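You operate a simulated robot arm through the tools that you are given. There is no shell and no other tool. Be economical: measure what you need, move in short steps, check, and stop when the job is done.

Carry out the task below with a simulated two-armed robot. There is one attempt and no reset: what you move stays moved.

TASK
Take the lid off the white cleaner tin and lay it down on the back board of the right bench. Put the small cap on the back board of the right bench away on the top of the brown bench. Take the ticket from the end table of the right bench and put it in the long carton. Take the grey cup on the end table of the right bench and put it away on the top of the green table. Open the left drawer, put the thick packer on the end table of the right bench away in the inside of the left drawer, then shut the drawer. Put the 70 mm silver block from the end table of the right bench on the glass pane there and the 50 mm silver block on the back shelf of the wide table. Lift the yellow rail open. Any order will do. Set down upright: small cap, grey cup.
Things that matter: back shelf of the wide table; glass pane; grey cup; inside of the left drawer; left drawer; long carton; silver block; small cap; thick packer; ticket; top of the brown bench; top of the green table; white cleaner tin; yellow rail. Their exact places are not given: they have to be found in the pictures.

The check looks at the end state, three seconds after you hand in, the way a careful person would. Anything else that was tipped, shoved, dropped, spilled or broken makes it a failure. Lids that push on must go on centred and level and be pressed home; caps that screw on are set level and turned clockwise until they are tight.

THE ROBOT
Two 7-joint arms with two-finger parallel grippers on one trunk, on a base that drives. Base frame: it is fixed to the floor where the robot stands at the start and does not move with it; the origin is under the middle of the robot, x ahead of it, y to its left, z up; the surface under the hand at the start is at about z = 840. Units: mm, rad, N and s.
The left shoulder is at the start at [60, 143, 926], the right one opposite. With the tool pointing down near the work surface each hand reaches from about 320 to 740 mm from the robot's upright axis, wherever it stands, measured 20 degrees to its own side. Places, roughly: back shelf of the wide table (40x24 cm) [4180, 1720, 920]; glass pane (19x19x2 cm) [1400, 2000, 800]; grey cup (10x7x8 cm) [1800, 1900, 900]; inside of the left drawer [3900, -1000, 700]; left drawer [3800, -1000, 700]; long carton (62x26x20 cm) [1800, 1600, 100]; silver block [1500, 2000, 750]; small cap (5x3x3 cm) [500, 0, 900]; thick packer [1750, 2000, 750]; ticket [1750, 1750, 750]; top of the brown bench [4000, -1600, 900]; top of the green table [-1100, 1900, 900]; white cleaner tin [500, 0, 750]; yellow rail [-2100, 3400, 800]. Payload 1.57 kg a hand.
The tool frame of a hand sits at the grasp point between the pads (the TCP): z along the fingers, y along the line on which they close. The tips reach 30 mm beyond it. Largest opening 110 mm; finger width 24, thickness 12; the body of the gripper, 48 by 112 mm, starts 78 mm behind the TCP.
Orientation is told as [roll, pitch, yaw] about the base's x, y, z axes, in that order, counted from this pose: with the fingers straight down and closing along the base's y, the tool's x points along the base's -x, its y along +y and its z along -z.

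THE INTERFACE
- The arms move only by the tool servo_tool. It takes "left_steps", "right_steps" or both (then of equal length, played together; a hand with none holds still); each is a list of rows, each a list of 7 numbers: the shift along the tool's x, y, z in m, then the turn, a rotation vector about the tool's x, y, z in rad, then the finger opening in m, from 0 to 0.11. In form: [[x, y, z, ax, ay, az, fingers], ...]. A call has 1 to 8 rows; each row is the pose to reach, as a shift and turn from the pose commanded when the call began, along the tool's axes at that moment. A row lasts 0.2 s, in which the tool goes at most 50 mm and 0.15 rad; a call with a longer step from one row to the next is refused whole, and so is a gripper value outside its range. Where a pose cannot be reached the arm comes as near as it can. A force on the tool above 40 N (or 10 N above the force at the start of the call, whichever is more), or a blocked arm, ends the call early, and 0.2 s more pass. The fingers move at their own pace (about 45 mm/s each) and stop on an object; they squeeze with about 33 N. The grip force told is the motor's: it shows also when the fingers shut on nothing. Time passes only in rows, and 0.2 s behind the last, so rows that repeat a pose let the fingers close. It gives the time, the measured TCP pose, the force on the tool (base axes), the opening and the grip force at its end, in the units of the frame above (readings bear some noise), with the torque about the TCP (base axes, N m) and any sound that the robot's microphone picked up, and new pictures: "show" is both (left out), scene, wrist or none (wrist: the cameras of the hands that moved).
- Cameras (640 x 400 px; columns grow to the right, rows downward): "scene" is now at [43.6, -10.6, 1530.9]; the picture's right is [-0.16, -0.99, 0.00], its down [-0.79, 0.12, -0.61] and it looks along [0.60, -0.10, -0.80] (base axes); focal length 285 px, centre (320, 200). "left" rides on the left gripper at [70, -16, -141] in its tool frame; the picture's right is [0.23, 0.97, 0.00], its down [-0.86, 0.20, -0.48] and it looks along [-0.47, 0.11, 0.88] (tool axes); focal length 222 px, centre (320, 200). "right" rides on the right gripper at [70, 16, -141] in its tool frame; the picture's right is [-0.23, 0.97, 0.00], its down [-0.86, -0.20, -0.48] and it looks along [-0.47, -0.11, 0.88] (tool axes); focal length 222 px, centre (320, 200).
- move_column(by): slides the trunk up (or, below 0, down) by that many mm; the arms and the scene camera ride with it, the base frame stays. It gives what a move gives, with no picture.
- roll_base(legs): drives the robot by 1 to 6 legs, each [ahead, left, turn to the left] in mm, mm and rad, along the robot's own axes; the way and the turn of a leg run together, so that a leg with both is an arc; at most 1500 mm and 3.142 rad a leg. The arms and the cameras ride along, it lands a little off, and it stops where it bumps. It gives what a move gives, and a new picture of the scene camera.
- aim_head(pan, tilt): turns the head with the scene camera to pan (to the left, within 1.501 rad either way) and tilt (down, from -0.506 to 1.204), counted from straight ahead of the robot. It gives what a move gives, and a new picture of the scene camera.
- measure_at(camera, pixels): for up to 12 pixels [column, row] of the newest picture of that camera ("zoom" is the newest enlarged one), the place [x, y, z] in the base frame of the surface seen there, good to about 3 mm. It takes no simulated time.
- inspect(camera, box): a new picture of the part [left, top, right, bottom] of that camera's present view, enlarged. It takes no simulated time.
- finish_job(): hands the job in; it is judged then, once.

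Go step by step. Measure first, check grasps and placings, and put right what went wrong. The budget is 322 turns and 360 pictures, counting those below and the enlarged ones. Unless the task says otherwise, let go and move clear before handing in.

The tools are called after ">>>" as a command line: name --argument value ..., lists and objects as JSON in quotes. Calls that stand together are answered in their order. servo_tool: Moves the arms, as the interface text tells. Its arguments: {"type":"object","properties":{"left_steps":{"type":"array"},"right_steps":{"type":"array"},"show":{"type":"string","enum":["both","scene","wrist","none"]}},"required":[]} The other tools are called the same way: move_column (by) slides the trunk up or down; roll_base (legs) drives the base; aim_head (pan, tilt) turns the head that bears the scene camera; measure_at (camera, pixels) gives the place of the surface under pixels of a picture; inspect (camera, box) takes an enlarged picture of a part of a camera's view; finish_job () hands the job in.

At the start:

```text
clock: 0.0
left_position: [419.8, 190.3, 1082.1]
left_ee_rot: [-0.001, 0.0, 0.0]
left_force: [0.0, -0.5, -0.9]
left_moment: [0.01, -0.04, -0.03]
left_finger_gap: 109.8
left_grasp_force: 0.0
right_position: [422.3, -186.0, 1047.5]
right_ee_rot: [0.0, -0.002, 0.0]
right_force: [-0.4, -0.3, 0.0]
right_moment: [0.0, -0.01, 0.01]
right_finger_gap: 110.0
right_grasp_force: 0.1
trunk travel left (down, up): [-525.0, 65.0]
robot x, y, heading: [-1.7, -1.6, -0.002]
head pan, tilt: [-0.157, 0.922]
```

scene: 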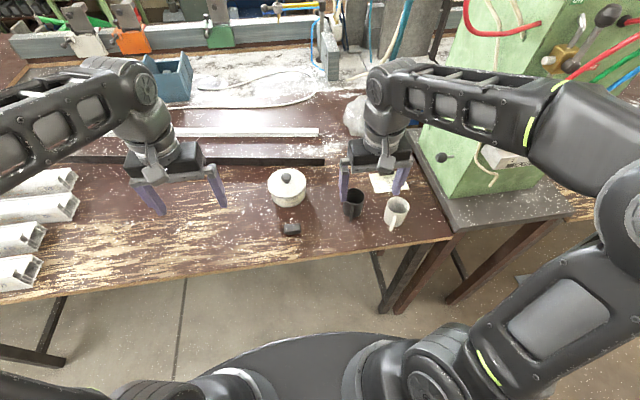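
right: 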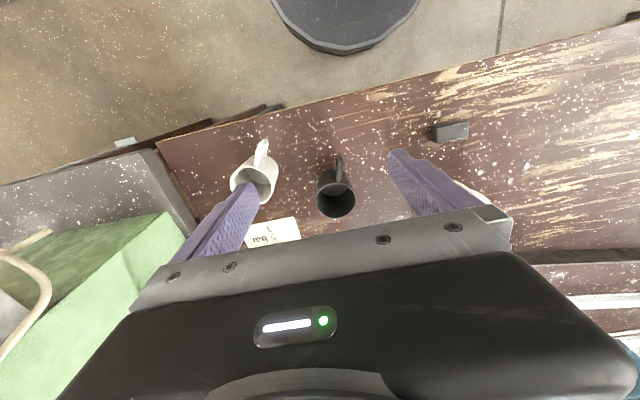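
left: 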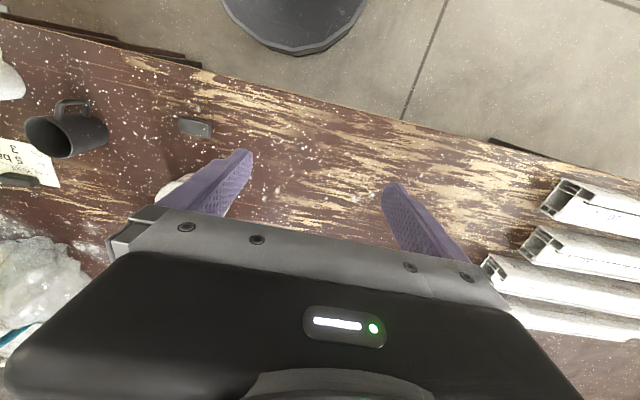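

The picture shows a white lidded pot near (287,187) and a small dark thing near (291,228). I'll enlarge and measure these.

>>> inspect --camera "scene" --box '[220, 120, 440, 258]'

>>> measure_at --camera "scene" --pixels '[[287, 177], [287, 190], [291, 228], [355, 195], [397, 205], [385, 182], [230, 200], [250, 132], [250, 160], [240, 115], [440, 230], [250, 90]]'

```text
2.90 times, centred on (330, 189) of scene
```

zoom: 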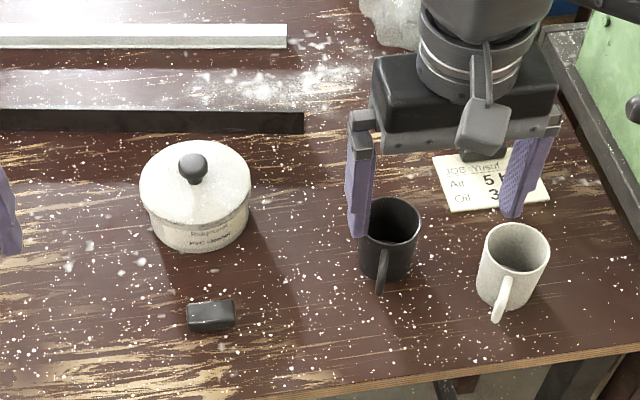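

```text
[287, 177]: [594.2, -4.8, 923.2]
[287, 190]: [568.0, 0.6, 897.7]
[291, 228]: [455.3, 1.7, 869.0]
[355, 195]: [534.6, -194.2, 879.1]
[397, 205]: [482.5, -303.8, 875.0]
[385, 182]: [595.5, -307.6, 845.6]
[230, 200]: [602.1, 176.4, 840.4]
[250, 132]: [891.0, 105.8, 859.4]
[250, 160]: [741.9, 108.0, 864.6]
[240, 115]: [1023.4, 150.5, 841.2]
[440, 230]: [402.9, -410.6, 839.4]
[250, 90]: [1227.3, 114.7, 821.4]
```

The bench ahead (z 840) carries the tin and the small cap, so it's likely the "back board of the right bench". I'll look around with the head.

>>> aim_head --pan 0.8 --tilt 0.4

>>> aim_head --pan 0.0 --tilt 0.25

>>> aim_head --pan -0.8 --tilt 0.4

>>> aim_head --pan 1.5 --tilt 0.4

```text
clock: 1.2
left_position: [420.5, 188.9, 1081.6]
left_ee_rot: [0.0, 0.0, 0.0]
left_force: [0.5, 0.8, 0.5]
left_moment: [0.01, -0.01, 0.0]
left_finger_gap: 109.9
left_grasp_force: 0.1
right_position: [422.5, -184.7, 1048.2]
right_ee_rot: [0.0, 0.0, 0.001]
right_force: [0.0, 0.9, 0.1]
right_moment: [-0.01, 0.02, -0.01]
right_finger_gap: 109.9
right_grasp_force: 0.2
trunk travel left (down, up): [-525.0, 65.0]
robot x, y, heading: [-1.4, -1.2, 0.001]
head pan, tilt: [0.799, 0.4]
```

scene: 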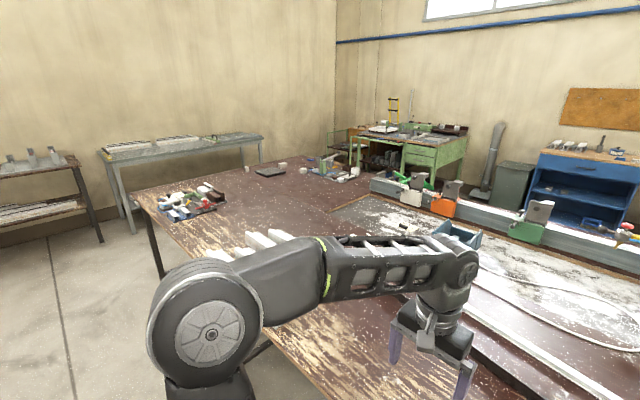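

```text
clock: 2.4
left_position: [420.7, 189.3, 1083.4]
left_ee_rot: [0.001, 0.0, -0.001]
left_force: [-0.4, 0.3, -0.9]
left_moment: [0.01, -0.02, 0.05]
left_finger_gap: 110.0
left_grasp_force: 0.0
right_position: [422.4, -185.5, 1047.8]
right_ee_rot: [0.001, 0.002, -0.001]
right_force: [-0.2, -0.3, -0.1]
right_moment: [-0.01, 0.01, 0.0]
right_finger_gap: 109.9
right_grasp_force: 0.0
trunk travel left (down, up): [-525.0, 65.0]
robot x, y, heading: [0.1, 3.6, 0.002]
head pan, tilt: [0.0, 0.25]
```

scene: 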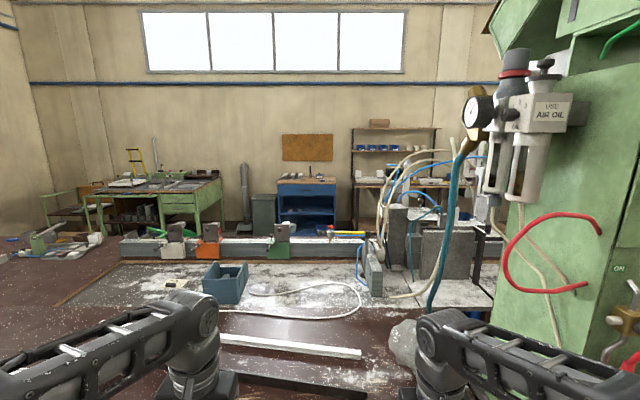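

```text
clock: 3.5
left_position: [420.7, 189.1, 1081.5]
left_ee_rot: [0.001, 0.0, 0.0]
left_force: [-0.1, -0.3, 0.6]
left_moment: [-0.01, -0.01, 0.0]
left_finger_gap: 110.2
left_grasp_force: 0.0
right_position: [422.5, -185.0, 1047.1]
right_ee_rot: [0.0, 0.001, -0.001]
right_force: [0.5, -0.2, 0.0]
right_moment: [0.03, 0.0, 0.01]
right_finger_gap: 110.0
right_grasp_force: 0.1
trunk travel left (down, up): [-525.0, 65.0]
robot x, y, heading: [-0.1, -0.6, 0.003]
head pan, tilt: [-0.799, 0.4]
```

scene: 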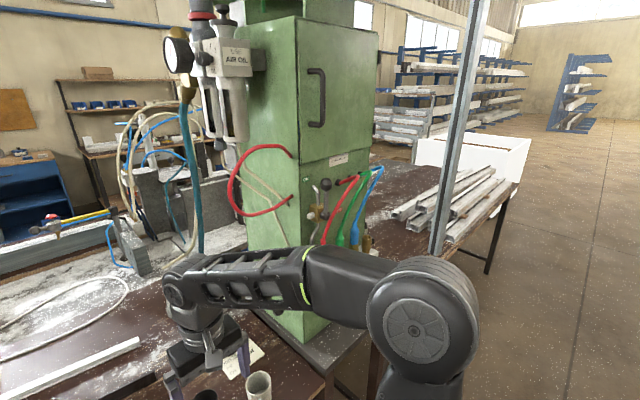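

```text
clock: 5.6
left_position: [420.2, 189.5, 1082.7]
left_ee_rot: [-0.001, 0.001, 0.0]
left_force: [0.0, -0.2, 0.2]
left_moment: [-0.01, 0.0, -0.03]
left_finger_gap: 110.0
left_grasp_force: 0.1
right_position: [422.0, -185.2, 1046.4]
right_ee_rot: [0.0, 0.001, -0.001]
right_force: [-0.2, -0.2, 1.0]
right_moment: [0.0, 0.01, 0.0]
right_finger_gap: 110.1
right_grasp_force: 0.2
trunk travel left (down, up): [-525.0, 65.0]
robot x, y, heading: [-1.5, 0.9, 0.002]
head pan, tilt: [1.499, 0.4]
```

scene: 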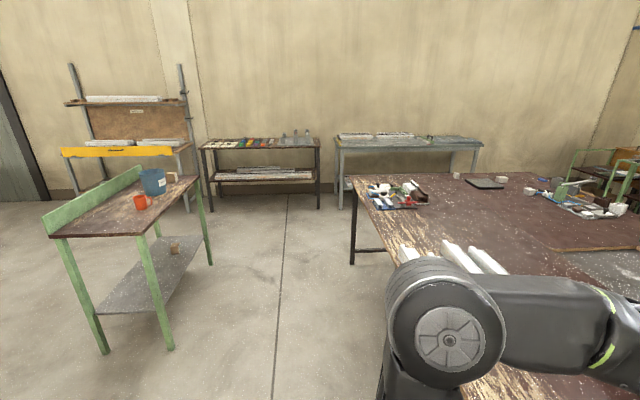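

The left end of this big bench holds things near (395,195), (485,183) and so on; the green table is at (130,205) and a yellow rail at (110,151). Enlarge and measure.

>>> inspect --camera "scene" --box '[340, 130, 640, 280]'

>>> measure_at --camera "scene" --pixels '[[485, 184], [456, 176], [543, 182], [395, 195], [350, 178], [550, 245], [585, 205], [140, 203], [160, 185], [110, 152], [110, 215], [145, 275]]'

>>> inspect --camera "scene" --box '[30, 50, 230, 200]'

```text
2.13 times, centred on (490, 205) of scene
```

zoom: 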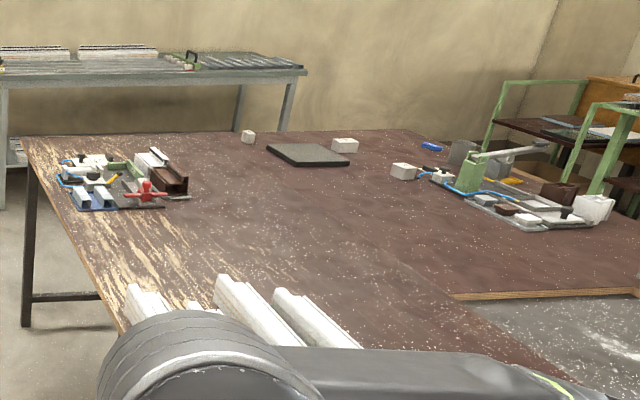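

```text
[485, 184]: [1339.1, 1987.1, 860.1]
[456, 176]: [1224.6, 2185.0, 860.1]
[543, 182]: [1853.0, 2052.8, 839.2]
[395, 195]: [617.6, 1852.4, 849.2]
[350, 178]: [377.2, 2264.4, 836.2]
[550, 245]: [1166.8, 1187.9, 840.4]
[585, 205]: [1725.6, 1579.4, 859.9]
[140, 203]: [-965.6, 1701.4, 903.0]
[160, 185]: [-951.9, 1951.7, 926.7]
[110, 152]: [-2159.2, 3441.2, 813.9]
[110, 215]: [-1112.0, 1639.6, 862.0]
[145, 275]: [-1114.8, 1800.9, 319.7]
```

```text
2.67 times, centred on (130, 125) of scene
```

zoom: 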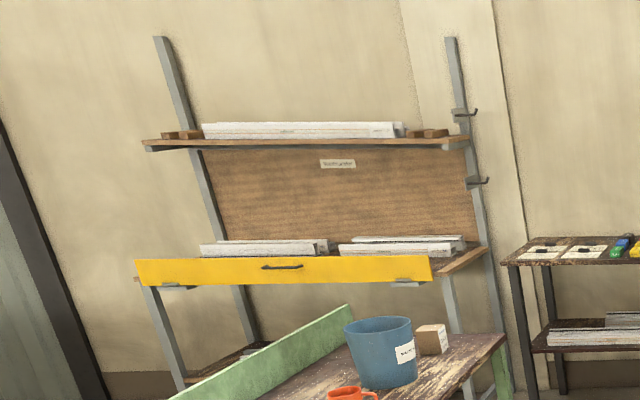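

The glass pane (dark plate at about (485,184)) and blocks are at the far left end. I'll do the near work first: look back at the tin.

>>> aim_head --pan -0.157 --tilt 0.922

>>> inspect --camera "scene" --box '[260, 160, 324, 240]'

>>> measure_at --camera "scene" --pixels '[[286, 176], [270, 185], [304, 185], [287, 171], [287, 193], [280, 192], [287, 203], [283, 225], [299, 225], [291, 224], [291, 233], [268, 187]]'

```text
clock: 7.3
left_position: [420.1, 188.3, 1082.6]
left_ee_rot: [0.001, 0.0, 0.002]
left_force: [-0.2, 1.0, -0.4]
left_moment: [0.0, -0.01, -0.02]
left_finger_gap: 110.2
left_grasp_force: 0.2
right_position: [422.5, -185.1, 1047.4]
right_ee_rot: [0.001, 0.0, 0.002]
right_force: [-0.3, 0.2, -0.1]
right_moment: [0.0, 0.02, 0.0]
right_finger_gap: 109.9
right_grasp_force: 0.1
trunk travel left (down, up): [-525.0, 65.0]
robot x, y, heading: [4.3, 1.0, -0.001]
head pan, tilt: [-0.157, 0.922]
```

scene: 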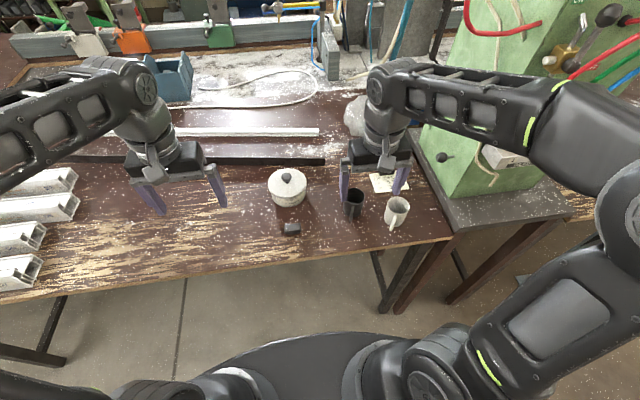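

```text
5.00 times, centred on (292, 200) of scene
```

zoom: 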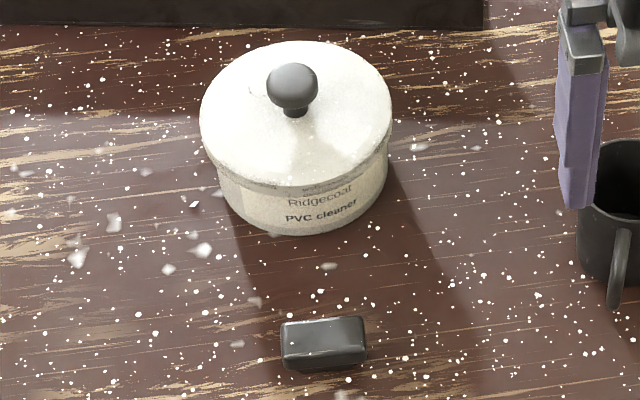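

```text
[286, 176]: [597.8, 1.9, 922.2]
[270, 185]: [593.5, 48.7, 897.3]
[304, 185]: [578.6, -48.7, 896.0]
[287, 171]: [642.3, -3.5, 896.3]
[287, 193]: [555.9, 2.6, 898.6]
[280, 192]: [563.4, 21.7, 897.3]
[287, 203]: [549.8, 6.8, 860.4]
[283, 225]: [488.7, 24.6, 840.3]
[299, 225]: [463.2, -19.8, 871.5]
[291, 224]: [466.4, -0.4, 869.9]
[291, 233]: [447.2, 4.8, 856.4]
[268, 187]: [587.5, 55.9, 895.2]
```

Knob top at about (597,0,923), lid top at z≈897, cap at about (457,2,855). I'll bring the left hand over the knob.

>>> servo_tool --left_steps '[[-0.03, -0.032, 0, 0, 0, 0, 0.06], [-0.06, -0.064, 0, 0, 0, 0, 0.06], [-0.09, -0.096, 0, 0, 0, 0, 0.06], [-0.12, -0.128, 0.01, 0, 0, 0, 0.06], [-0.15, -0.16, 0.03, 0, 0, 0, 0.06], [-0.177, -0.19, 0.06, 0, 0, 0, 0.06], [-0.177, -0.19, 0.09, 0, 0, 0, 0.06]]'

```text
refused: row 6 steps farther than a row can; nothing moved
```

>>> servo_tool --left_steps '[[-0.03, -0.032, 0, 0, 0, 0, 0.06], [-0.06, -0.064, 0, 0, 0, 0, 0.06], [-0.09, -0.096, 0, 0, 0, 0, 0.06], [-0.12, -0.128, 0.01, 0, 0, 0, 0.06], [-0.15, -0.16, 0.03, 0, 0, 0, 0.06], [-0.177, -0.19, 0.05, 0, 0, 0, 0.06], [-0.177, -0.19, 0.09, 0, 0, 0, 0.06]]'

```text
clock: 8.9
left_position: [600.4, 1.0, 991.2]
left_ee_rot: [-0.001, 0.001, 0.0]
left_force: [-0.3, -0.1, 0.3]
left_moment: [0.05, 0.05, -0.01]
left_finger_gap: 59.9
left_grasp_force: 0.1
left hand out of reach, approached as far as the arm can: row 6
right_position: [424.7, -185.8, 1046.2]
right_ee_rot: [0.001, 0.002, 0.0]
right_force: [0.5, -0.6, -0.5]
right_moment: [0.01, 0.0, 0.02]
right_finger_gap: 110.0
right_grasp_force: 0.0
trunk travel left (down, up): [-525.0, 65.0]
robot x, y, heading: [0.4, -1.6, -0.0]
head pan, tilt: [-0.157, 0.922]
```

scene: 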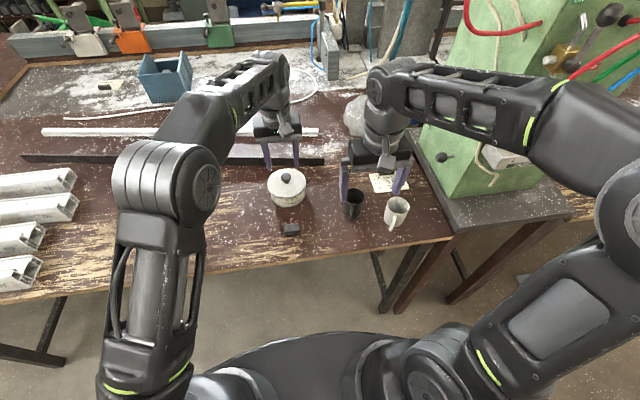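
left: 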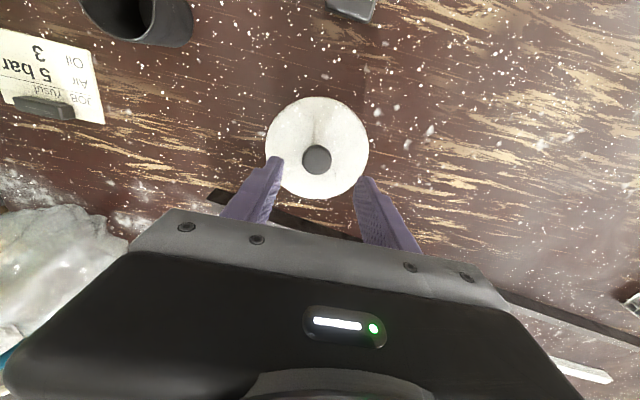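

The hand is above the knob, now at (316,158) in the left picture. Measure it.

>>> measure_at --camera "left" --pixels '[[316, 158], [306, 158], [328, 158], [316, 172], [316, 146], [266, 150], [368, 150], [316, 97], [316, 198]]'

```text
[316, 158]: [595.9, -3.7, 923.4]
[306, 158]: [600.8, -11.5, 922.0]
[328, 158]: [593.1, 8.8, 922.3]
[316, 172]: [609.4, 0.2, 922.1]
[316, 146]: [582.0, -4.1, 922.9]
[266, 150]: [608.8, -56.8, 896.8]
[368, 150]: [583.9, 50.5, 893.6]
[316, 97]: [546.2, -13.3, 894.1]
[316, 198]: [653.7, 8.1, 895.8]
```

Knob centre ≈ (596,-2). Lower to z≈932 and close.

>>> servo_tool --left_steps '[[0.003, -0.003, 0.03, 0, 0, 0, 0.06], [0.003, -0.003, 0.059, 0, 0, 0, 0.06], [0.003, -0.003, 0.059, 0, 0, 0, 0.02], [0.003, -0.003, 0.059, 0, 0, 0, 0.0], [0.003, -0.003, 0.059, 0, 0, 0, 0.0], [0.003, -0.003, 0.059, 0, 0, 0, 0.0]]'

>>> inspect --camera "left" --box '[200, 60, 440, 210]'

```text
clock: 10.3
left_position: [594.9, -2.3, 933.5]
left_ee_rot: [0.0, 0.001, -0.001]
left_force: [-0.1, 0.7, -0.3]
left_moment: [0.04, 0.0, 0.02]
left_finger_gap: 28.1
left_grasp_force: 31.6
right_position: [423.2, -185.2, 1047.6]
right_ee_rot: [0.0, 0.0, 0.001]
right_force: [0.2, 0.0, 0.3]
right_moment: [0.0, -0.01, 0.0]
right_finger_gap: 109.8
right_grasp_force: 0.1
trunk travel left (down, up): [-525.0, 65.0]
robot x, y, heading: [4.5, -1.1, -0.004]
head pan, tilt: [-0.157, 0.922]
heard: snap
```

scene: 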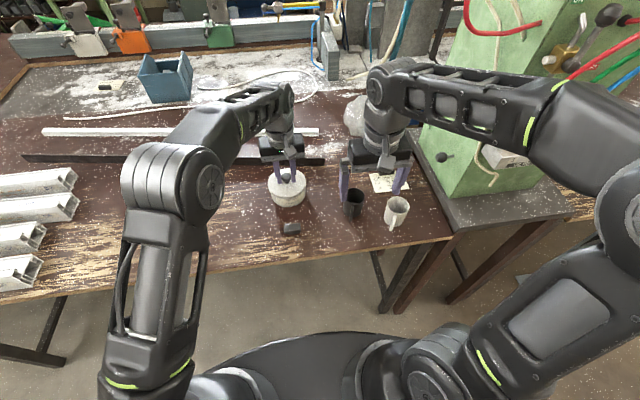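
left: 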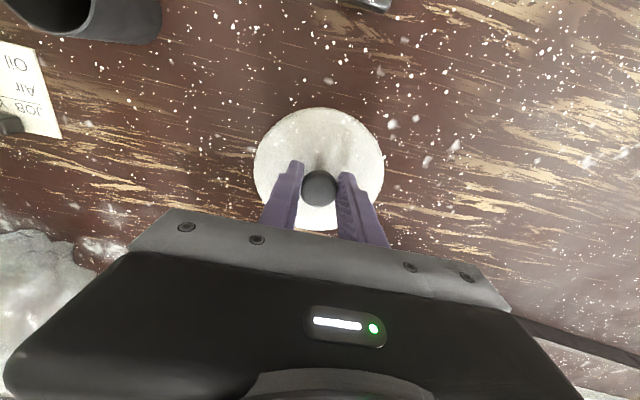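

```text
2.67 times, centred on (320, 135) of left
```

zoom: 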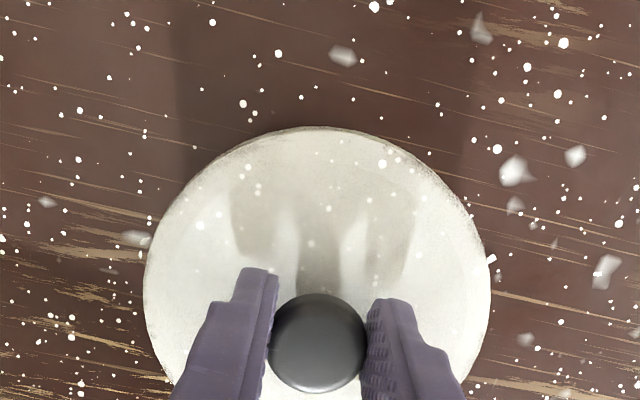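

Gripped (28 mm, 31.6 N; a snap was heard). Lift slowly a bit and check whether the tin comes along.

>>> servo_tool --left_steps '[[0, 0, -0.004, 0, 0, 0, 0], [0, 0, -0.01, 0, 0, 0, 0], [0, 0, -0.02, 0, 0, 0, 0], [0, 0, -0.035, 0, 0, 0, 0]]'

>>> inspect --camera "scene" --box '[240, 130, 340, 230]'

```text
clock: 11.3
left_position: [593.4, -3.0, 969.2]
left_ee_rot: [-0.001, 0.0, 0.0]
left_force: [0.0, -0.6, -0.8]
left_moment: [-0.02, 0.01, -0.01]
left_finger_gap: 0.0
left_grasp_force: 20.7
right_position: [421.9, -185.8, 1048.0]
right_ee_rot: [-0.001, -0.001, 0.0]
right_force: [1.0, 0.0, 0.3]
right_moment: [-0.01, 0.01, 0.02]
right_finger_gap: 109.8
right_grasp_force: 0.1
trunk travel left (down, up): [-525.0, 65.0]
robot x, y, heading: [1.8, 0.2, -0.0]
head pan, tilt: [-0.157, 0.922]
```

scene: 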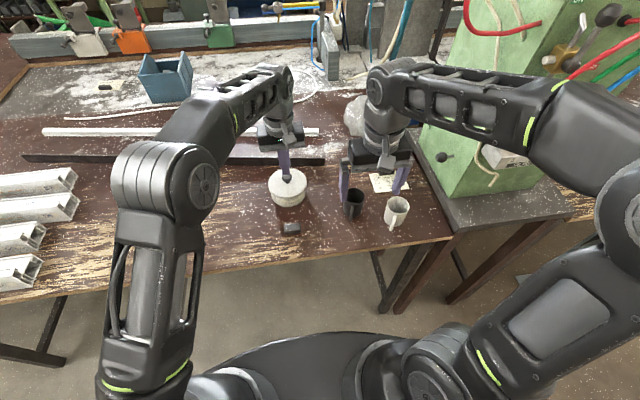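
left: 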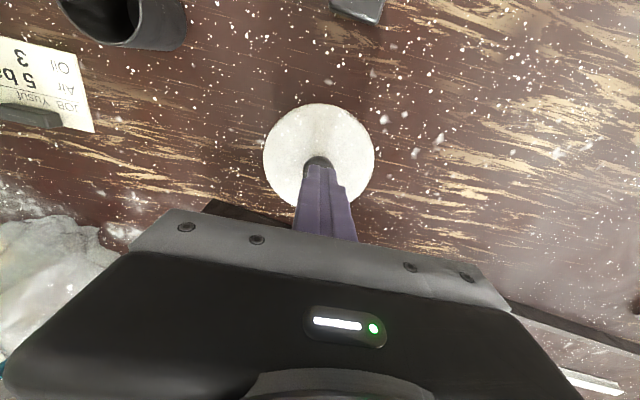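

```text
4.00 times, centred on (290, 180) of scene
```

zoom: 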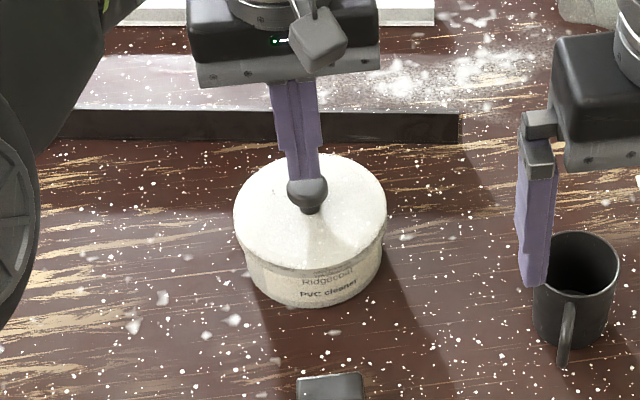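

The fingers slipped off the knob (gap 0) and the lid stayed. Check whether lid and tin stayed level and where the knob is.

>>> measure_at --camera "left" --pixels '[[318, 160], [268, 150], [370, 150], [318, 108], [300, 200], [350, 190], [340, 120], [290, 120]]'

>>> inspect --camera "left" --box '[240, 90, 400, 220]'

```text
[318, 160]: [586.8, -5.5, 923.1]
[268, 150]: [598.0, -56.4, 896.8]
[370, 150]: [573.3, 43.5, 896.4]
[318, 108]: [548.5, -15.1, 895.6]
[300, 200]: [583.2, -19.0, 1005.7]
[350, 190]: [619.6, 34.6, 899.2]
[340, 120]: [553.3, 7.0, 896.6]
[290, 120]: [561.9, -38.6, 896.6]
```

```text
3.08 times, centred on (320, 155) of left
```

zoom: 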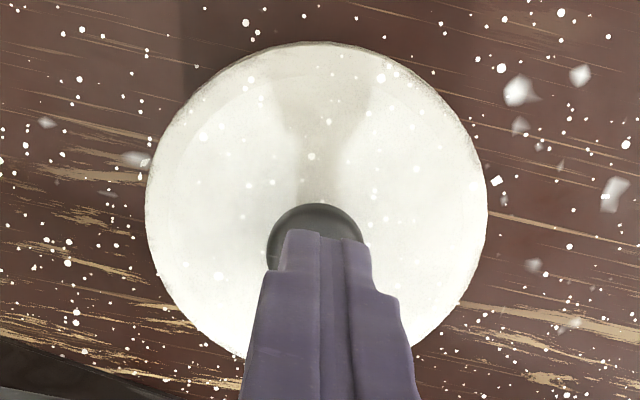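

Lid level and unmoved. Retry with a deeper grip (tips just above the lid), then a slow pull watching force.

>>> servo_tool --left_steps '[[-0.003, 0.002, 0, 0, 0, 0, 0.06], [-0.003, 0.002, 0, 0, 0, 0, 0.06], [-0.003, 0.002, 0, 0, 0, 0, 0.06], [-0.003, 0.002, 0.02, 0, 0, 0, 0.06], [-0.003, 0.002, 0.036, 0, 0, 0, 0.06], [-0.003, 0.002, 0.04, 0, 0, 0, 0.06]]' --show "none"

>>> servo_tool --left_steps '[[0, 0, 0, 0, 0, 0, 0.03], [0, 0, 0, 0, 0, 0, 0.0], [0, 0, 0, 0, 0, 0, 0.0], [0, 0, 0, 0, 0, 0, 0.0], [0, 0, -0.001, 0, 0, 0, 0.0], [0, 0, -0.002, 0, 0, 0, 0.0]]' --show "wrist"

```text
clock: 12.7
left_position: [597.0, -0.9, 928.7]
left_ee_rot: [0.0, 0.0, -0.002]
left_force: [-0.4, -0.5, -0.2]
left_moment: [-0.01, -0.03, -0.03]
left_finger_gap: 59.9
left_grasp_force: 0.0
right_position: [422.4, -184.3, 1047.7]
right_ee_rot: [0.0, 0.001, -0.001]
right_force: [0.5, -0.2, -0.2]
right_moment: [0.01, -0.03, 0.03]
right_finger_gap: 110.0
right_grasp_force: 0.1
trunk travel left (down, up): [-525.0, 65.0]
robot x, y, heading: [5.1, 1.1, 0.004]
head pan, tilt: [-0.157, 0.922]
```

```text
clock: 14.1
left_position: [597.4, -1.9, 929.7]
left_ee_rot: [-0.002, 0.005, 0.002]
left_force: [0.3, 1.4, -0.5]
left_moment: [0.0, -0.02, -0.02]
left_finger_gap: 27.9
left_grasp_force: 33.6
right_position: [422.8, -185.2, 1047.6]
right_ee_rot: [0.0, -0.001, 0.0]
right_force: [-0.6, 0.5, 0.1]
right_moment: [-0.01, 0.0, 0.0]
right_finger_gap: 110.2
right_grasp_force: 0.1
trunk travel left (down, up): [-525.0, 65.0]
robot x, y, heading: [-4.6, 0.9, -0.002]
head pan, tilt: [-0.157, 0.922]
```

left: 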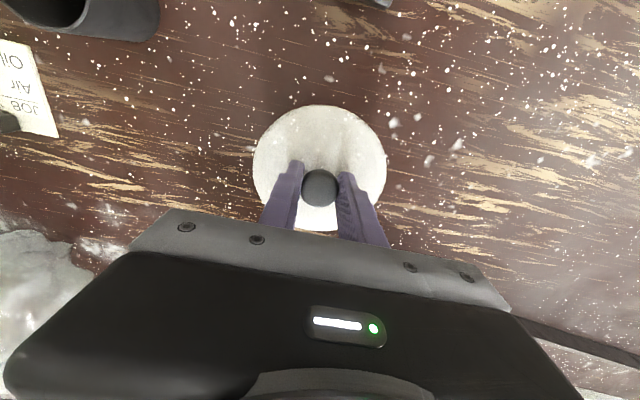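

Good grip at 28 mm. Lift slowly 12 mm.

>>> servo_tool --left_steps '[[0, 0, -0.002, 0, 0, 0, 0], [0, 0, -0.004, 0, 0, 0, 0.0], [0, 0, -0.006, 0, 0, 0, 0.0], [0, 0, -0.009, 0, 0, 0, 0.0], [0, 0, -0.012, 0, 0, 0, 0.0]]' --show "wrist"

>>> inspect --camera "scene" --box '[240, 130, 340, 230]'

```text
clock: 15.3
left_position: [597.4, -0.9, 943.0]
left_ee_rot: [0.001, -0.001, -0.001]
left_force: [-0.1, 0.2, -0.9]
left_moment: [0.01, -0.02, 0.02]
left_finger_gap: 28.2
left_grasp_force: 32.9
right_position: [422.4, -186.2, 1048.4]
right_ee_rot: [0.001, -0.001, 0.002]
right_force: [-0.1, -0.2, -1.1]
right_moment: [-0.01, 0.03, 0.0]
right_finger_gap: 109.7
right_grasp_force: 0.1
trunk travel left (down, up): [-525.0, 65.0]
robot x, y, heading: [0.8, -0.5, -0.005]
head pan, tilt: [-0.157, 0.922]
```

left: 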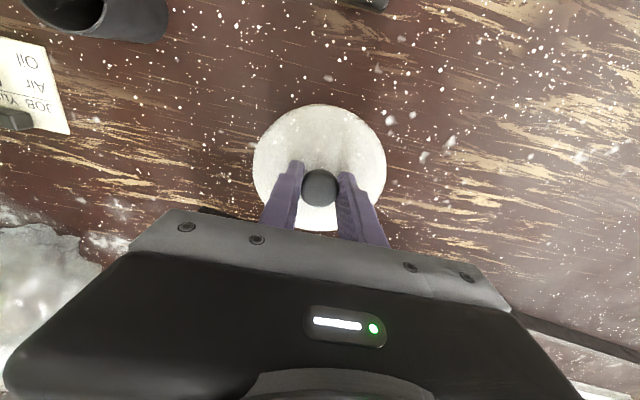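

```text
4.00 times, centred on (290, 180) of scene
```

zoom: 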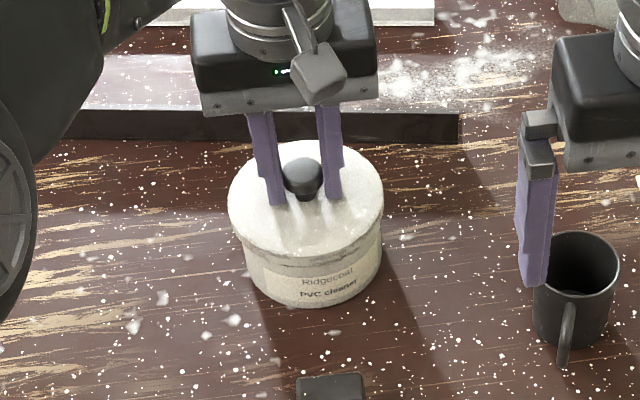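

The lid seems to be rising with the tin left behind. Lift further.

>>> servo_tool --left_steps '[[0, 0, -0.01, 0, 0, 0, 0], [0, 0, -0.02, 0, 0, 0, 0.0], [0, 0, -0.035, 0, 0, 0, 0.0], [0, 0, -0.05, 0, 0, 0, 0.0]]' --show "none"

>>> inspect --camera "scene" --box '[200, 90, 360, 250]'

```text
clock: 16.3
left_position: [597.2, -1.7, 993.0]
left_ee_rot: [-0.001, 0.001, 0.0]
left_force: [0.8, 0.0, -0.9]
left_moment: [0.0, -0.02, -0.02]
left_finger_gap: 28.2
left_grasp_force: 32.9
right_position: [421.6, -185.1, 1047.7]
right_ee_rot: [-0.001, 0.001, -0.002]
right_force: [-0.1, -0.2, 0.2]
right_moment: [0.0, 0.0, 0.0]
right_finger_gap: 109.8
right_grasp_force: 0.0
trunk travel left (down, up): [-525.0, 65.0]
robot x, y, heading: [1.3, 3.9, -0.001]
head pan, tilt: [-0.157, 0.922]
```

```text
2.50 times, centred on (280, 170) of scene
```

zoom: 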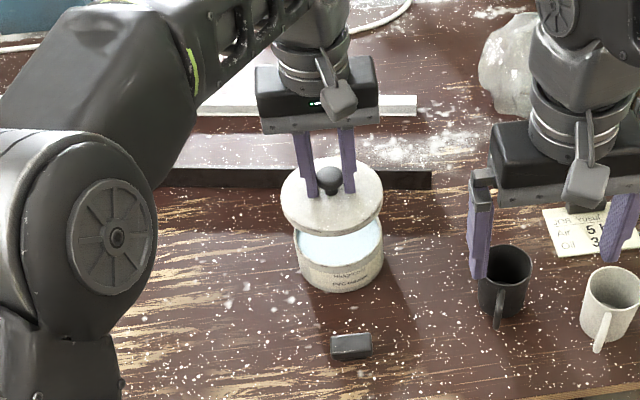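

Lid is off. Move it left to the clear board at about (530,190) and lower.

>>> servo_tool --left_steps '[[0.01, 0.035, 0, 0, 0, 0, 0], [0.02, 0.07, 0, 0, 0, 0, 0], [0.035, 0.11, 0, 0, 0, 0, 0], [0.05, 0.15, 0, 0, 0, 0, 0], [0.067, 0.19, 0, 0, 0, 0, 0], [0.067, 0.19, 0.04, 0, 0, 0, 0], [0.067, 0.19, 0.08, 0, 0, 0, 0]]' --show "scene"

>>> servo_tool --left_steps '[[0, 0, 0.008, 0, 0, 0, 0], [0, 0, 0.016, 0, 0, 0, 0], [0, 0, 0.02, 0, 0, 0, 0]]' --show "scene"

>>> inspect --camera "scene" --box '[160, 130, 320, 250]'

```text
clock: 17.9
left_position: [531.1, 190.9, 913.3]
left_ee_rot: [0.0, 0.001, -0.001]
left_force: [0.4, -0.5, 0.0]
left_moment: [-0.04, 0.06, -0.01]
left_finger_gap: 28.3
left_grasp_force: 33.1
right_position: [423.3, -184.4, 1048.5]
right_ee_rot: [-0.001, 0.0, 0.001]
right_force: [-0.3, 0.5, 0.2]
right_moment: [-0.01, -0.02, -0.01]
right_finger_gap: 110.1
right_grasp_force: 0.0
trunk travel left (down, up): [-525.0, 65.0]
robot x, y, heading: [-1.4, -1.5, -0.001]
head pan, tilt: [-0.157, 0.922]
```

scene: 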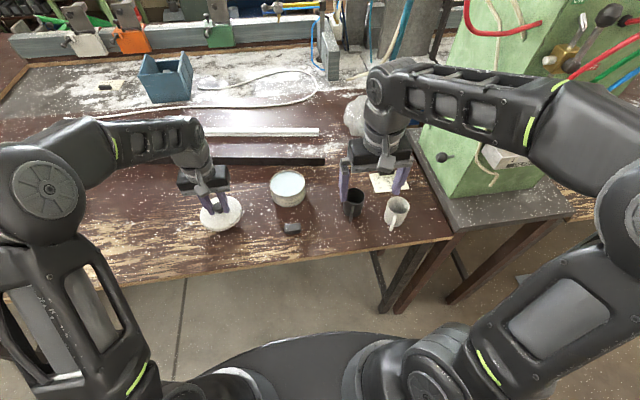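

```text
clock: 18.7
left_position: [531.1, 189.2, 894.2]
left_ee_rot: [0.0, 0.0, 0.001]
left_force: [0.1, 0.1, -0.5]
left_moment: [0.01, 0.01, -0.02]
left_finger_gap: 27.9
left_grasp_force: 32.9
right_position: [422.6, -184.4, 1047.3]
right_ee_rot: [0.0, 0.0, 0.001]
right_force: [0.2, 0.2, -0.1]
right_moment: [-0.03, -0.01, 0.02]
right_finger_gap: 110.1
right_grasp_force: 0.1
trunk travel left (down, up): [-525.0, 65.0]
robot x, y, heading: [-2.8, -2.4, 0.001]
head pan, tilt: [-0.157, 0.922]
```

scene: 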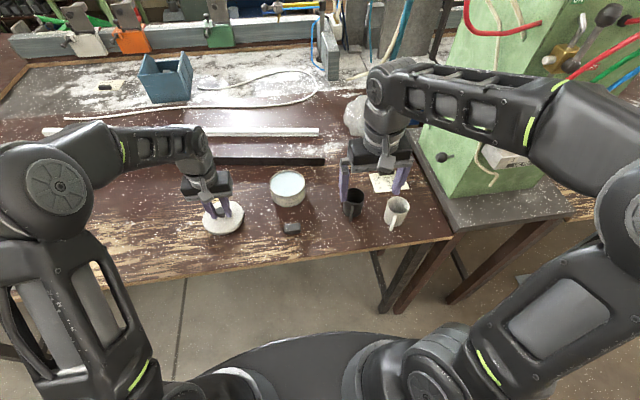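

```text
3.33 times, centred on (240, 190) of scene
```

zoom: 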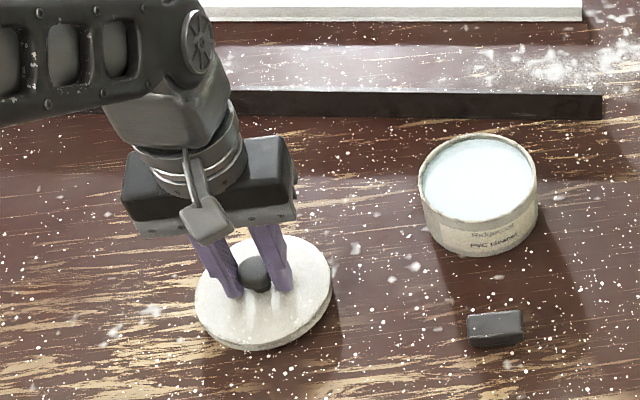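

Still no contact force; lower a few mm at a time until it touches.

>>> servo_tool --left_steps '[[0, 0, 0.004, 0, 0, 0, 0], [0, 0, 0.008, 0, 0, 0, 0], [0, 0, 0.011, 0, 0, 0, 0]]' --show "none"

>>> measure_at --camera "scene" --pixels '[[222, 232], [210, 228], [240, 215]]'

```text
clock: 19.5
left_position: [531.7, 189.1, 884.2]
left_ee_rot: [0.0, -0.001, 0.001]
left_force: [-0.3, 1.1, 10.9]
left_moment: [0.0, 0.56, 0.0]
left_finger_gap: 28.1
left_grasp_force: 33.4
right_position: [422.0, -184.8, 1047.9]
right_ee_rot: [-0.001, -0.001, -0.001]
right_force: [-1.3, 0.4, -0.8]
right_moment: [0.02, -0.01, 0.02]
right_finger_gap: 110.1
right_grasp_force: 0.1
trunk travel left (down, up): [-525.0, 65.0]
robot x, y, heading: [0.6, -0.9, 0.005]
head pan, tilt: [-0.157, 0.922]
```

```text
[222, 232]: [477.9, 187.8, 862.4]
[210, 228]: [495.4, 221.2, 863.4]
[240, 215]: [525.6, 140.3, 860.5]
```

Contact at 10.9 N. Back off 1 mm, open and rise, then check.

>>> servo_tool --left_steps '[[0, 0, -0.001, 0, 0, 0, 0.0], [0, 0, -0.001, 0, 0, 0, 0.03], [0, 0, -0.001, 0, 0, 0, 0.06], [0, 0, -0.001, 0, 0, 0, 0.06], [0, 0, -0.04, 0, 0, 0, 0.06], [0, 0, -0.08, 0, 0, 0, 0.06], [0, 0, -0.12, 0, 0, 0, 0.06]]' --show "scene"

>>> inspect --camera "scene" --box '[160, 130, 320, 250]'

```text
clock: 21.1
left_position: [530.7, 188.6, 1004.3]
left_ee_rot: [0.001, -0.001, 0.0]
left_force: [0.6, -0.6, -0.1]
left_moment: [-0.03, 0.01, 0.01]
left_finger_gap: 59.9
left_grasp_force: 0.0
right_position: [422.7, -184.8, 1048.0]
right_ee_rot: [0.0, 0.0, -0.002]
right_force: [-1.0, 0.0, 0.0]
right_moment: [-0.01, 0.03, 0.0]
right_finger_gap: 110.0
right_grasp_force: 0.0
trunk travel left (down, up): [-525.0, 65.0]
robot x, y, heading: [2.5, -2.6, -0.003]
head pan, tilt: [-0.157, 0.922]
```

scene: 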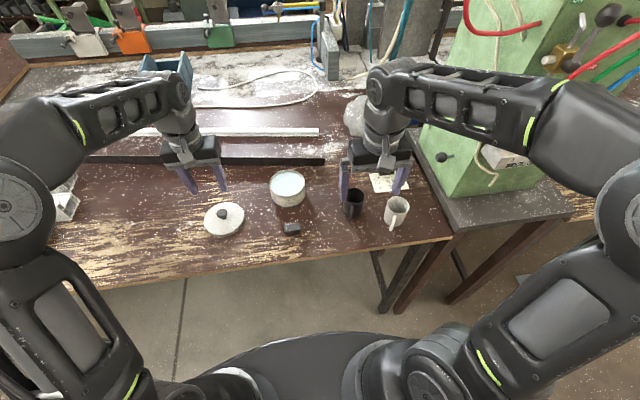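

```text
3.33 times, centred on (240, 190) of scene
```

zoom: 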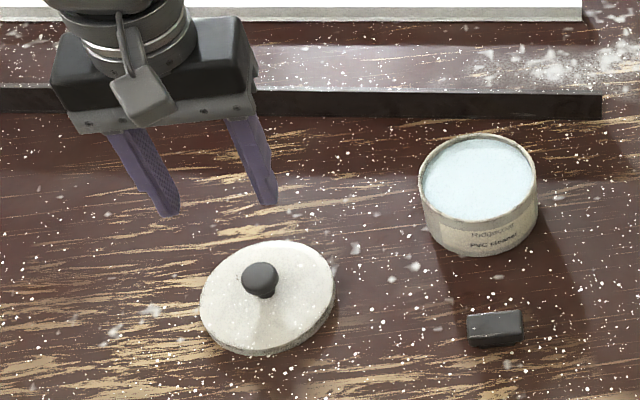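

Lid lies flat, upright. Now bring the right hand above the small cap at about (457,2).

>>> servo_tool --right_steps '[[-0.006, 0.04, 0, 0, 0, 0, 0.09], [-0.012, 0.08, 0, 0, 0, 0, 0.09], [-0.02, 0.12, 0, 0, 0, 0, 0.09], [-0.03, 0.155, 0.01, 0, 0, 0, 0.09], [-0.035, 0.187, 0.04, 0, 0, 0, 0.09], [-0.035, 0.187, 0.08, 0, 0, 0, 0.09]]' --show "wrist"

```text
clock: 22.5
left_position: [530.7, 187.8, 1003.0]
left_ee_rot: [0.0, 0.001, 0.0]
left_force: [0.1, 1.4, 0.3]
left_moment: [0.01, 0.0, -0.02]
left_finger_gap: 60.0
left_grasp_force: 0.1
right_position: [455.1, 2.4, 967.5]
right_ee_rot: [0.003, 0.001, 0.0]
right_force: [-0.7, 0.3, 0.1]
right_moment: [-0.03, -0.01, 0.03]
right_finger_gap: 90.1
right_grasp_force: 0.1
trunk travel left (down, up): [-525.0, 65.0]
robot x, y, heading: [-1.4, -0.7, -0.003]
head pan, tilt: [-0.157, 0.922]
```

right: 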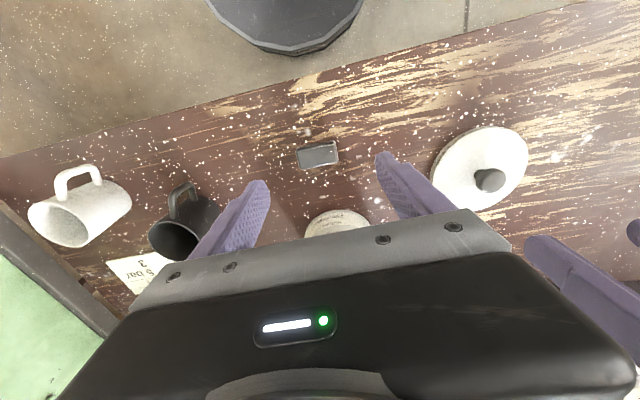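

>>> measure_at --camera "right" --pixels '[[317, 154], [301, 151], [333, 149], [302, 166], [335, 160], [315, 148], [317, 162]]'

>>> inspect --camera "right" --box '[280, 120, 360, 190]'

```text
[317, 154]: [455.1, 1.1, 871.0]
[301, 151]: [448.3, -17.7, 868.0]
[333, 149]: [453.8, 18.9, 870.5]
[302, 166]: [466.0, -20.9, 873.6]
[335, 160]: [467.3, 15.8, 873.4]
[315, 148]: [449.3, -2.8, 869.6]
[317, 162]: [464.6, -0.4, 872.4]
```

```text
5.71 times, centred on (320, 155) of right
```

zoom: 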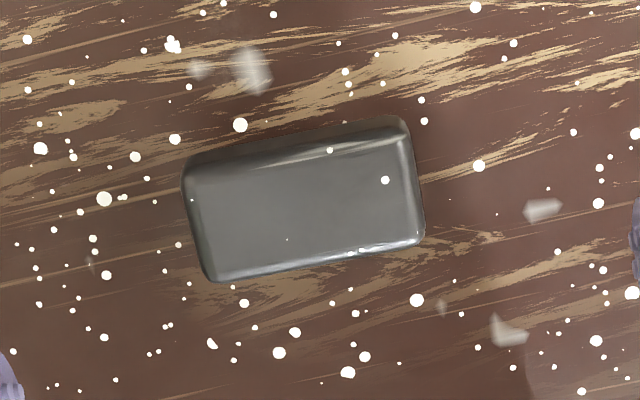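

The cap centre is about (456,0), aligned with y. Lower to z≈873 and close.

>>> servo_tool --right_steps '[[-0.001, -0.002, 0.04, 0, 0, 0, 0.09], [-0.001, -0.002, 0.075, 0, 0, 0, 0.08], [-0.001, -0.002, 0.09, 0, 0, 0, 0.07], [-0.001, -0.002, 0.094, 0, 0, 0, 0.06], [-0.001, -0.002, 0.094, 0, 0, 0, 0.03], [-0.001, -0.002, 0.094, 0, 0, 0, 0.03], [-0.001, -0.002, 0.094, 0, 0, 0, 0.03]]' --show "wrist"

```text
clock: 24.1
left_position: [532.6, 188.3, 1004.2]
left_ee_rot: [0.0, 0.001, 0.0]
left_force: [-0.4, 0.5, 0.0]
left_moment: [-0.01, -0.04, -0.03]
left_finger_gap: 60.1
left_grasp_force: 0.1
right_position: [457.4, -1.4, 873.6]
right_ee_rot: [0.0, 0.0, -0.001]
right_force: [-1.3, 0.2, 0.1]
right_moment: [0.0, 0.0, 0.02]
right_finger_gap: 43.9
right_grasp_force: 31.6
trunk travel left (down, up): [-525.0, 65.0]
robot x, y, heading: [-1.7, -2.4, -0.004]
head pan, tilt: [-0.157, 0.922]
```

right: 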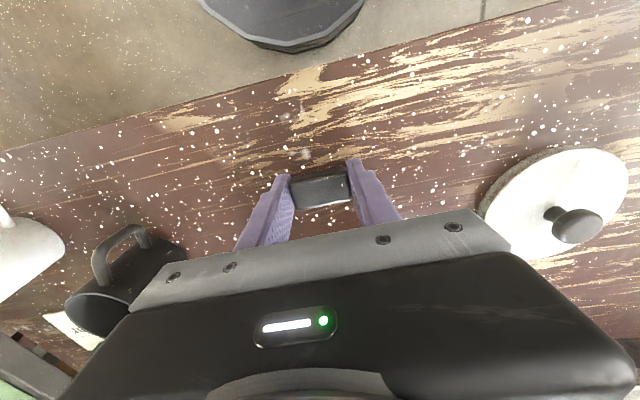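

Cap held (44 mm); its rest TCP height is surface+33. Lift and bring both hands to a carrying pose.

>>> servo_tool --right_steps '[[0, 0, -0.045, 0, 0, 0, 0.03], [0, 0, -0.09, 0, 0, 0, 0.03], [0, 0, -0.135, 0, 0, 0, 0.03], [0, 0, -0.18, 0, 0, 0, 0.03], [0.02, -0.03, -0.21, 0, 0, 0, 0.03], [0.04, -0.07, -0.21, 0, 0, 0, 0.03], [0.06, -0.11, -0.21, 0, 0, 0, 0.03], [0.08, -0.14, -0.21, 0, 0, 0, 0.03]]' --left_steps '[[0, 0, -0.04, 0, 0, 0, 0.06], [0.03, 0, -0.06, 0, 0, 0, 0.06], [0.06, 0, -0.08, 0, 0, 0, 0.06], [0.09, 0, -0.08, 0, 0, 0, 0.06], [0.12, 0, -0.08, 0, 0, 0, 0.06], [0.15, 0, -0.08, 0, 0, 0, 0.06], [0.15, 0, -0.08, 0, 0, 0, 0.06], [0.15, 0, -0.08, 0, 0, 0, 0.06]]' --show "none"

>>> aim_head --pan 1.5 --tilt 0.7

```text
clock: 25.9
left_position: [380.1, 188.1, 1079.8]
left_ee_rot: [0.001, -0.001, 0.001]
left_force: [0.0, -0.2, 0.3]
left_moment: [-0.02, 0.0, -0.01]
left_finger_gap: 60.1
left_grasp_force: 0.0
right_position: [377.8, -141.3, 1083.7]
right_ee_rot: [0.0, -0.001, -0.001]
right_force: [-0.4, -0.3, -0.2]
right_moment: [0.03, 0.0, 0.01]
right_finger_gap: 44.0
right_grasp_force: 33.2
trunk travel left (down, up): [-525.0, 65.0]
robot x, y, heading: [4.1, -1.1, -0.002]
head pan, tilt: [-0.157, 0.922]
```

```text
clock: 27.6
left_position: [379.5, 188.0, 1080.1]
left_ee_rot: [0.001, -0.001, -0.001]
left_force: [-0.3, -0.8, -0.6]
left_moment: [-0.01, -0.03, 0.01]
left_finger_gap: 60.1
left_grasp_force: 0.1
right_position: [378.7, -142.2, 1083.7]
right_ee_rot: [-0.001, 0.0, 0.0]
right_force: [-0.3, 0.3, 0.7]
right_moment: [0.01, -0.01, -0.02]
right_finger_gap: 43.9
right_grasp_force: 32.9
trunk travel left (down, up): [-525.0, 65.0]
robot x, y, heading: [0.8, -2.2, -0.001]
head pan, tilt: [1.499, 0.7]
```

scene: 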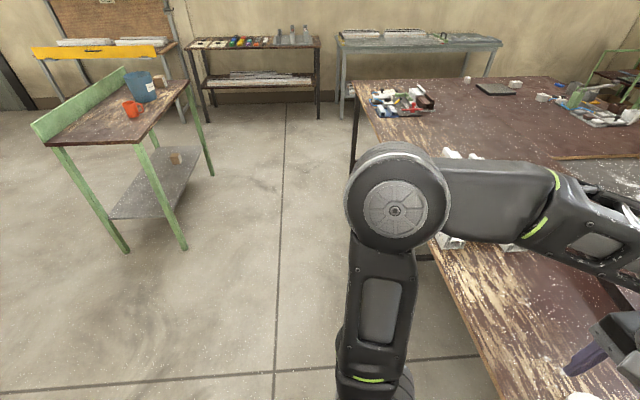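

Floor to the left is clear. Measure gaps between the bench end and tables behind it.

>>> measure_at --camera "scene" --pixels '[[355, 82], [352, 170], [343, 118], [487, 75], [420, 45], [485, 90], [467, 78], [543, 97], [515, 83], [560, 87], [635, 50], [500, 380]]'

```text
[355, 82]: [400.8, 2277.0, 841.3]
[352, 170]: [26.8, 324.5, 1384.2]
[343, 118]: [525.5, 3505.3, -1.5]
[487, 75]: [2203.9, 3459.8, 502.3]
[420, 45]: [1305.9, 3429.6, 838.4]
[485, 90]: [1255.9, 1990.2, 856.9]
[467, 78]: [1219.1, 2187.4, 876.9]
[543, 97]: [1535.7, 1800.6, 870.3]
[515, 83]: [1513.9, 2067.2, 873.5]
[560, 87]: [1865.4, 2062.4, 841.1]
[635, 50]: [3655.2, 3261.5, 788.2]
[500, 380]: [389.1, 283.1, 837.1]
```

There is about 1 m between the bench end (y≈2277) and the tables beyond. Drive round the corner to (−150, 2660) and turn.

>>> roll_base --legs '[[-150, 0, 0], [0, 1330, 0], [0, 1330, 0], [0, 0, -1.5708]]'

```text
clock: 45.1
left_position: [-18.9, 2223.9, 1080.3]
left_ee_rot: [-0.001, 0.001, -1.549]
left_force: [-0.7, -0.2, -0.3]
left_moment: [0.0, -0.02, -0.03]
left_finger_gap: 59.8
left_grasp_force: 0.0
right_position: [-347.8, 2217.8, 1083.4]
right_ee_rot: [-0.001, 0.001, -1.55]
right_force: [-1.0, 0.3, -0.1]
right_moment: [0.0, 0.0, -0.01]
right_finger_gap: 44.0
right_grasp_force: 33.3
trunk travel left (down, up): [-525.0, 65.0]
robot x, y, heading: [-214.5, 2600.2, -1.551]
head pan, tilt: [1.499, 0.7]
```

scene: 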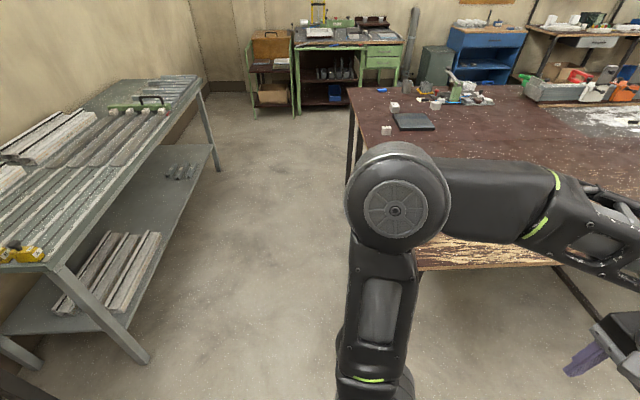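

Corridor ahead is clear. Back 70 mm, then slide left along the bench end.

>>> roll_base --legs '[[-60, 0, -0.02], [0, 1450, 0]]'

>>> aim_head --pan 0.3 --tilt 0.7

```text
clock: 52.9
left_position: [1438.7, 2297.6, 1079.8]
left_ee_rot: [0.001, 0.0, -1.552]
left_force: [0.0, 0.0, -0.7]
left_moment: [0.03, -0.01, 0.0]
left_finger_gap: 60.0
left_grasp_force: 0.0
right_position: [1110.1, 2293.3, 1083.4]
right_ee_rot: [0.0, -0.001, -1.55]
right_force: [0.5, -0.4, -1.0]
right_moment: [-0.01, 0.03, -0.02]
right_finger_gap: 44.1
right_grasp_force: 33.3
trunk travel left (down, up): [-525.0, 65.0]
robot x, y, heading: [1243.3, 2671.3, -1.55]
head pan, tilt: [1.499, 0.7]
```

scene: 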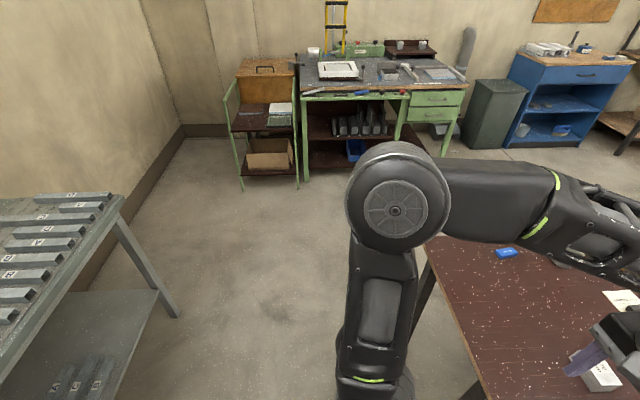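

```text
clock: 54.3
left_position: [1439.7, 2297.7, 1081.2]
left_ee_rot: [-0.001, 0.001, -1.552]
left_force: [-0.1, 0.2, -0.3]
left_moment: [0.02, 0.0, 0.0]
left_finger_gap: 60.0
left_grasp_force: 0.1
right_position: [1108.5, 2293.1, 1083.8]
right_ee_rot: [0.001, 0.0, -1.551]
right_force: [0.2, -0.1, -0.3]
right_moment: [0.01, 0.01, -0.03]
right_finger_gap: 44.3
right_grasp_force: 32.5
trunk travel left (down, up): [-525.0, 65.0]
robot x, y, heading: [1245.1, 2672.0, -1.549]
head pan, tilt: [0.3, 0.7]
```

scene: 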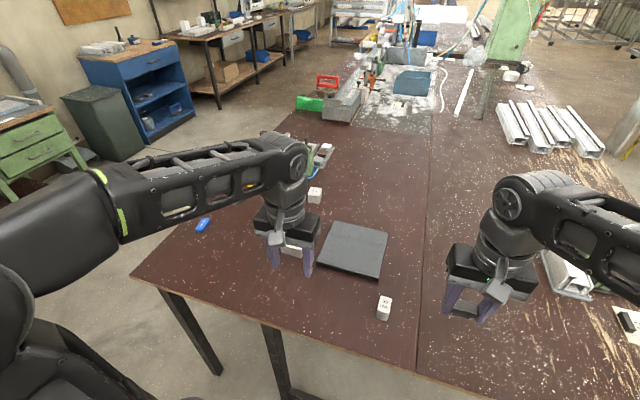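

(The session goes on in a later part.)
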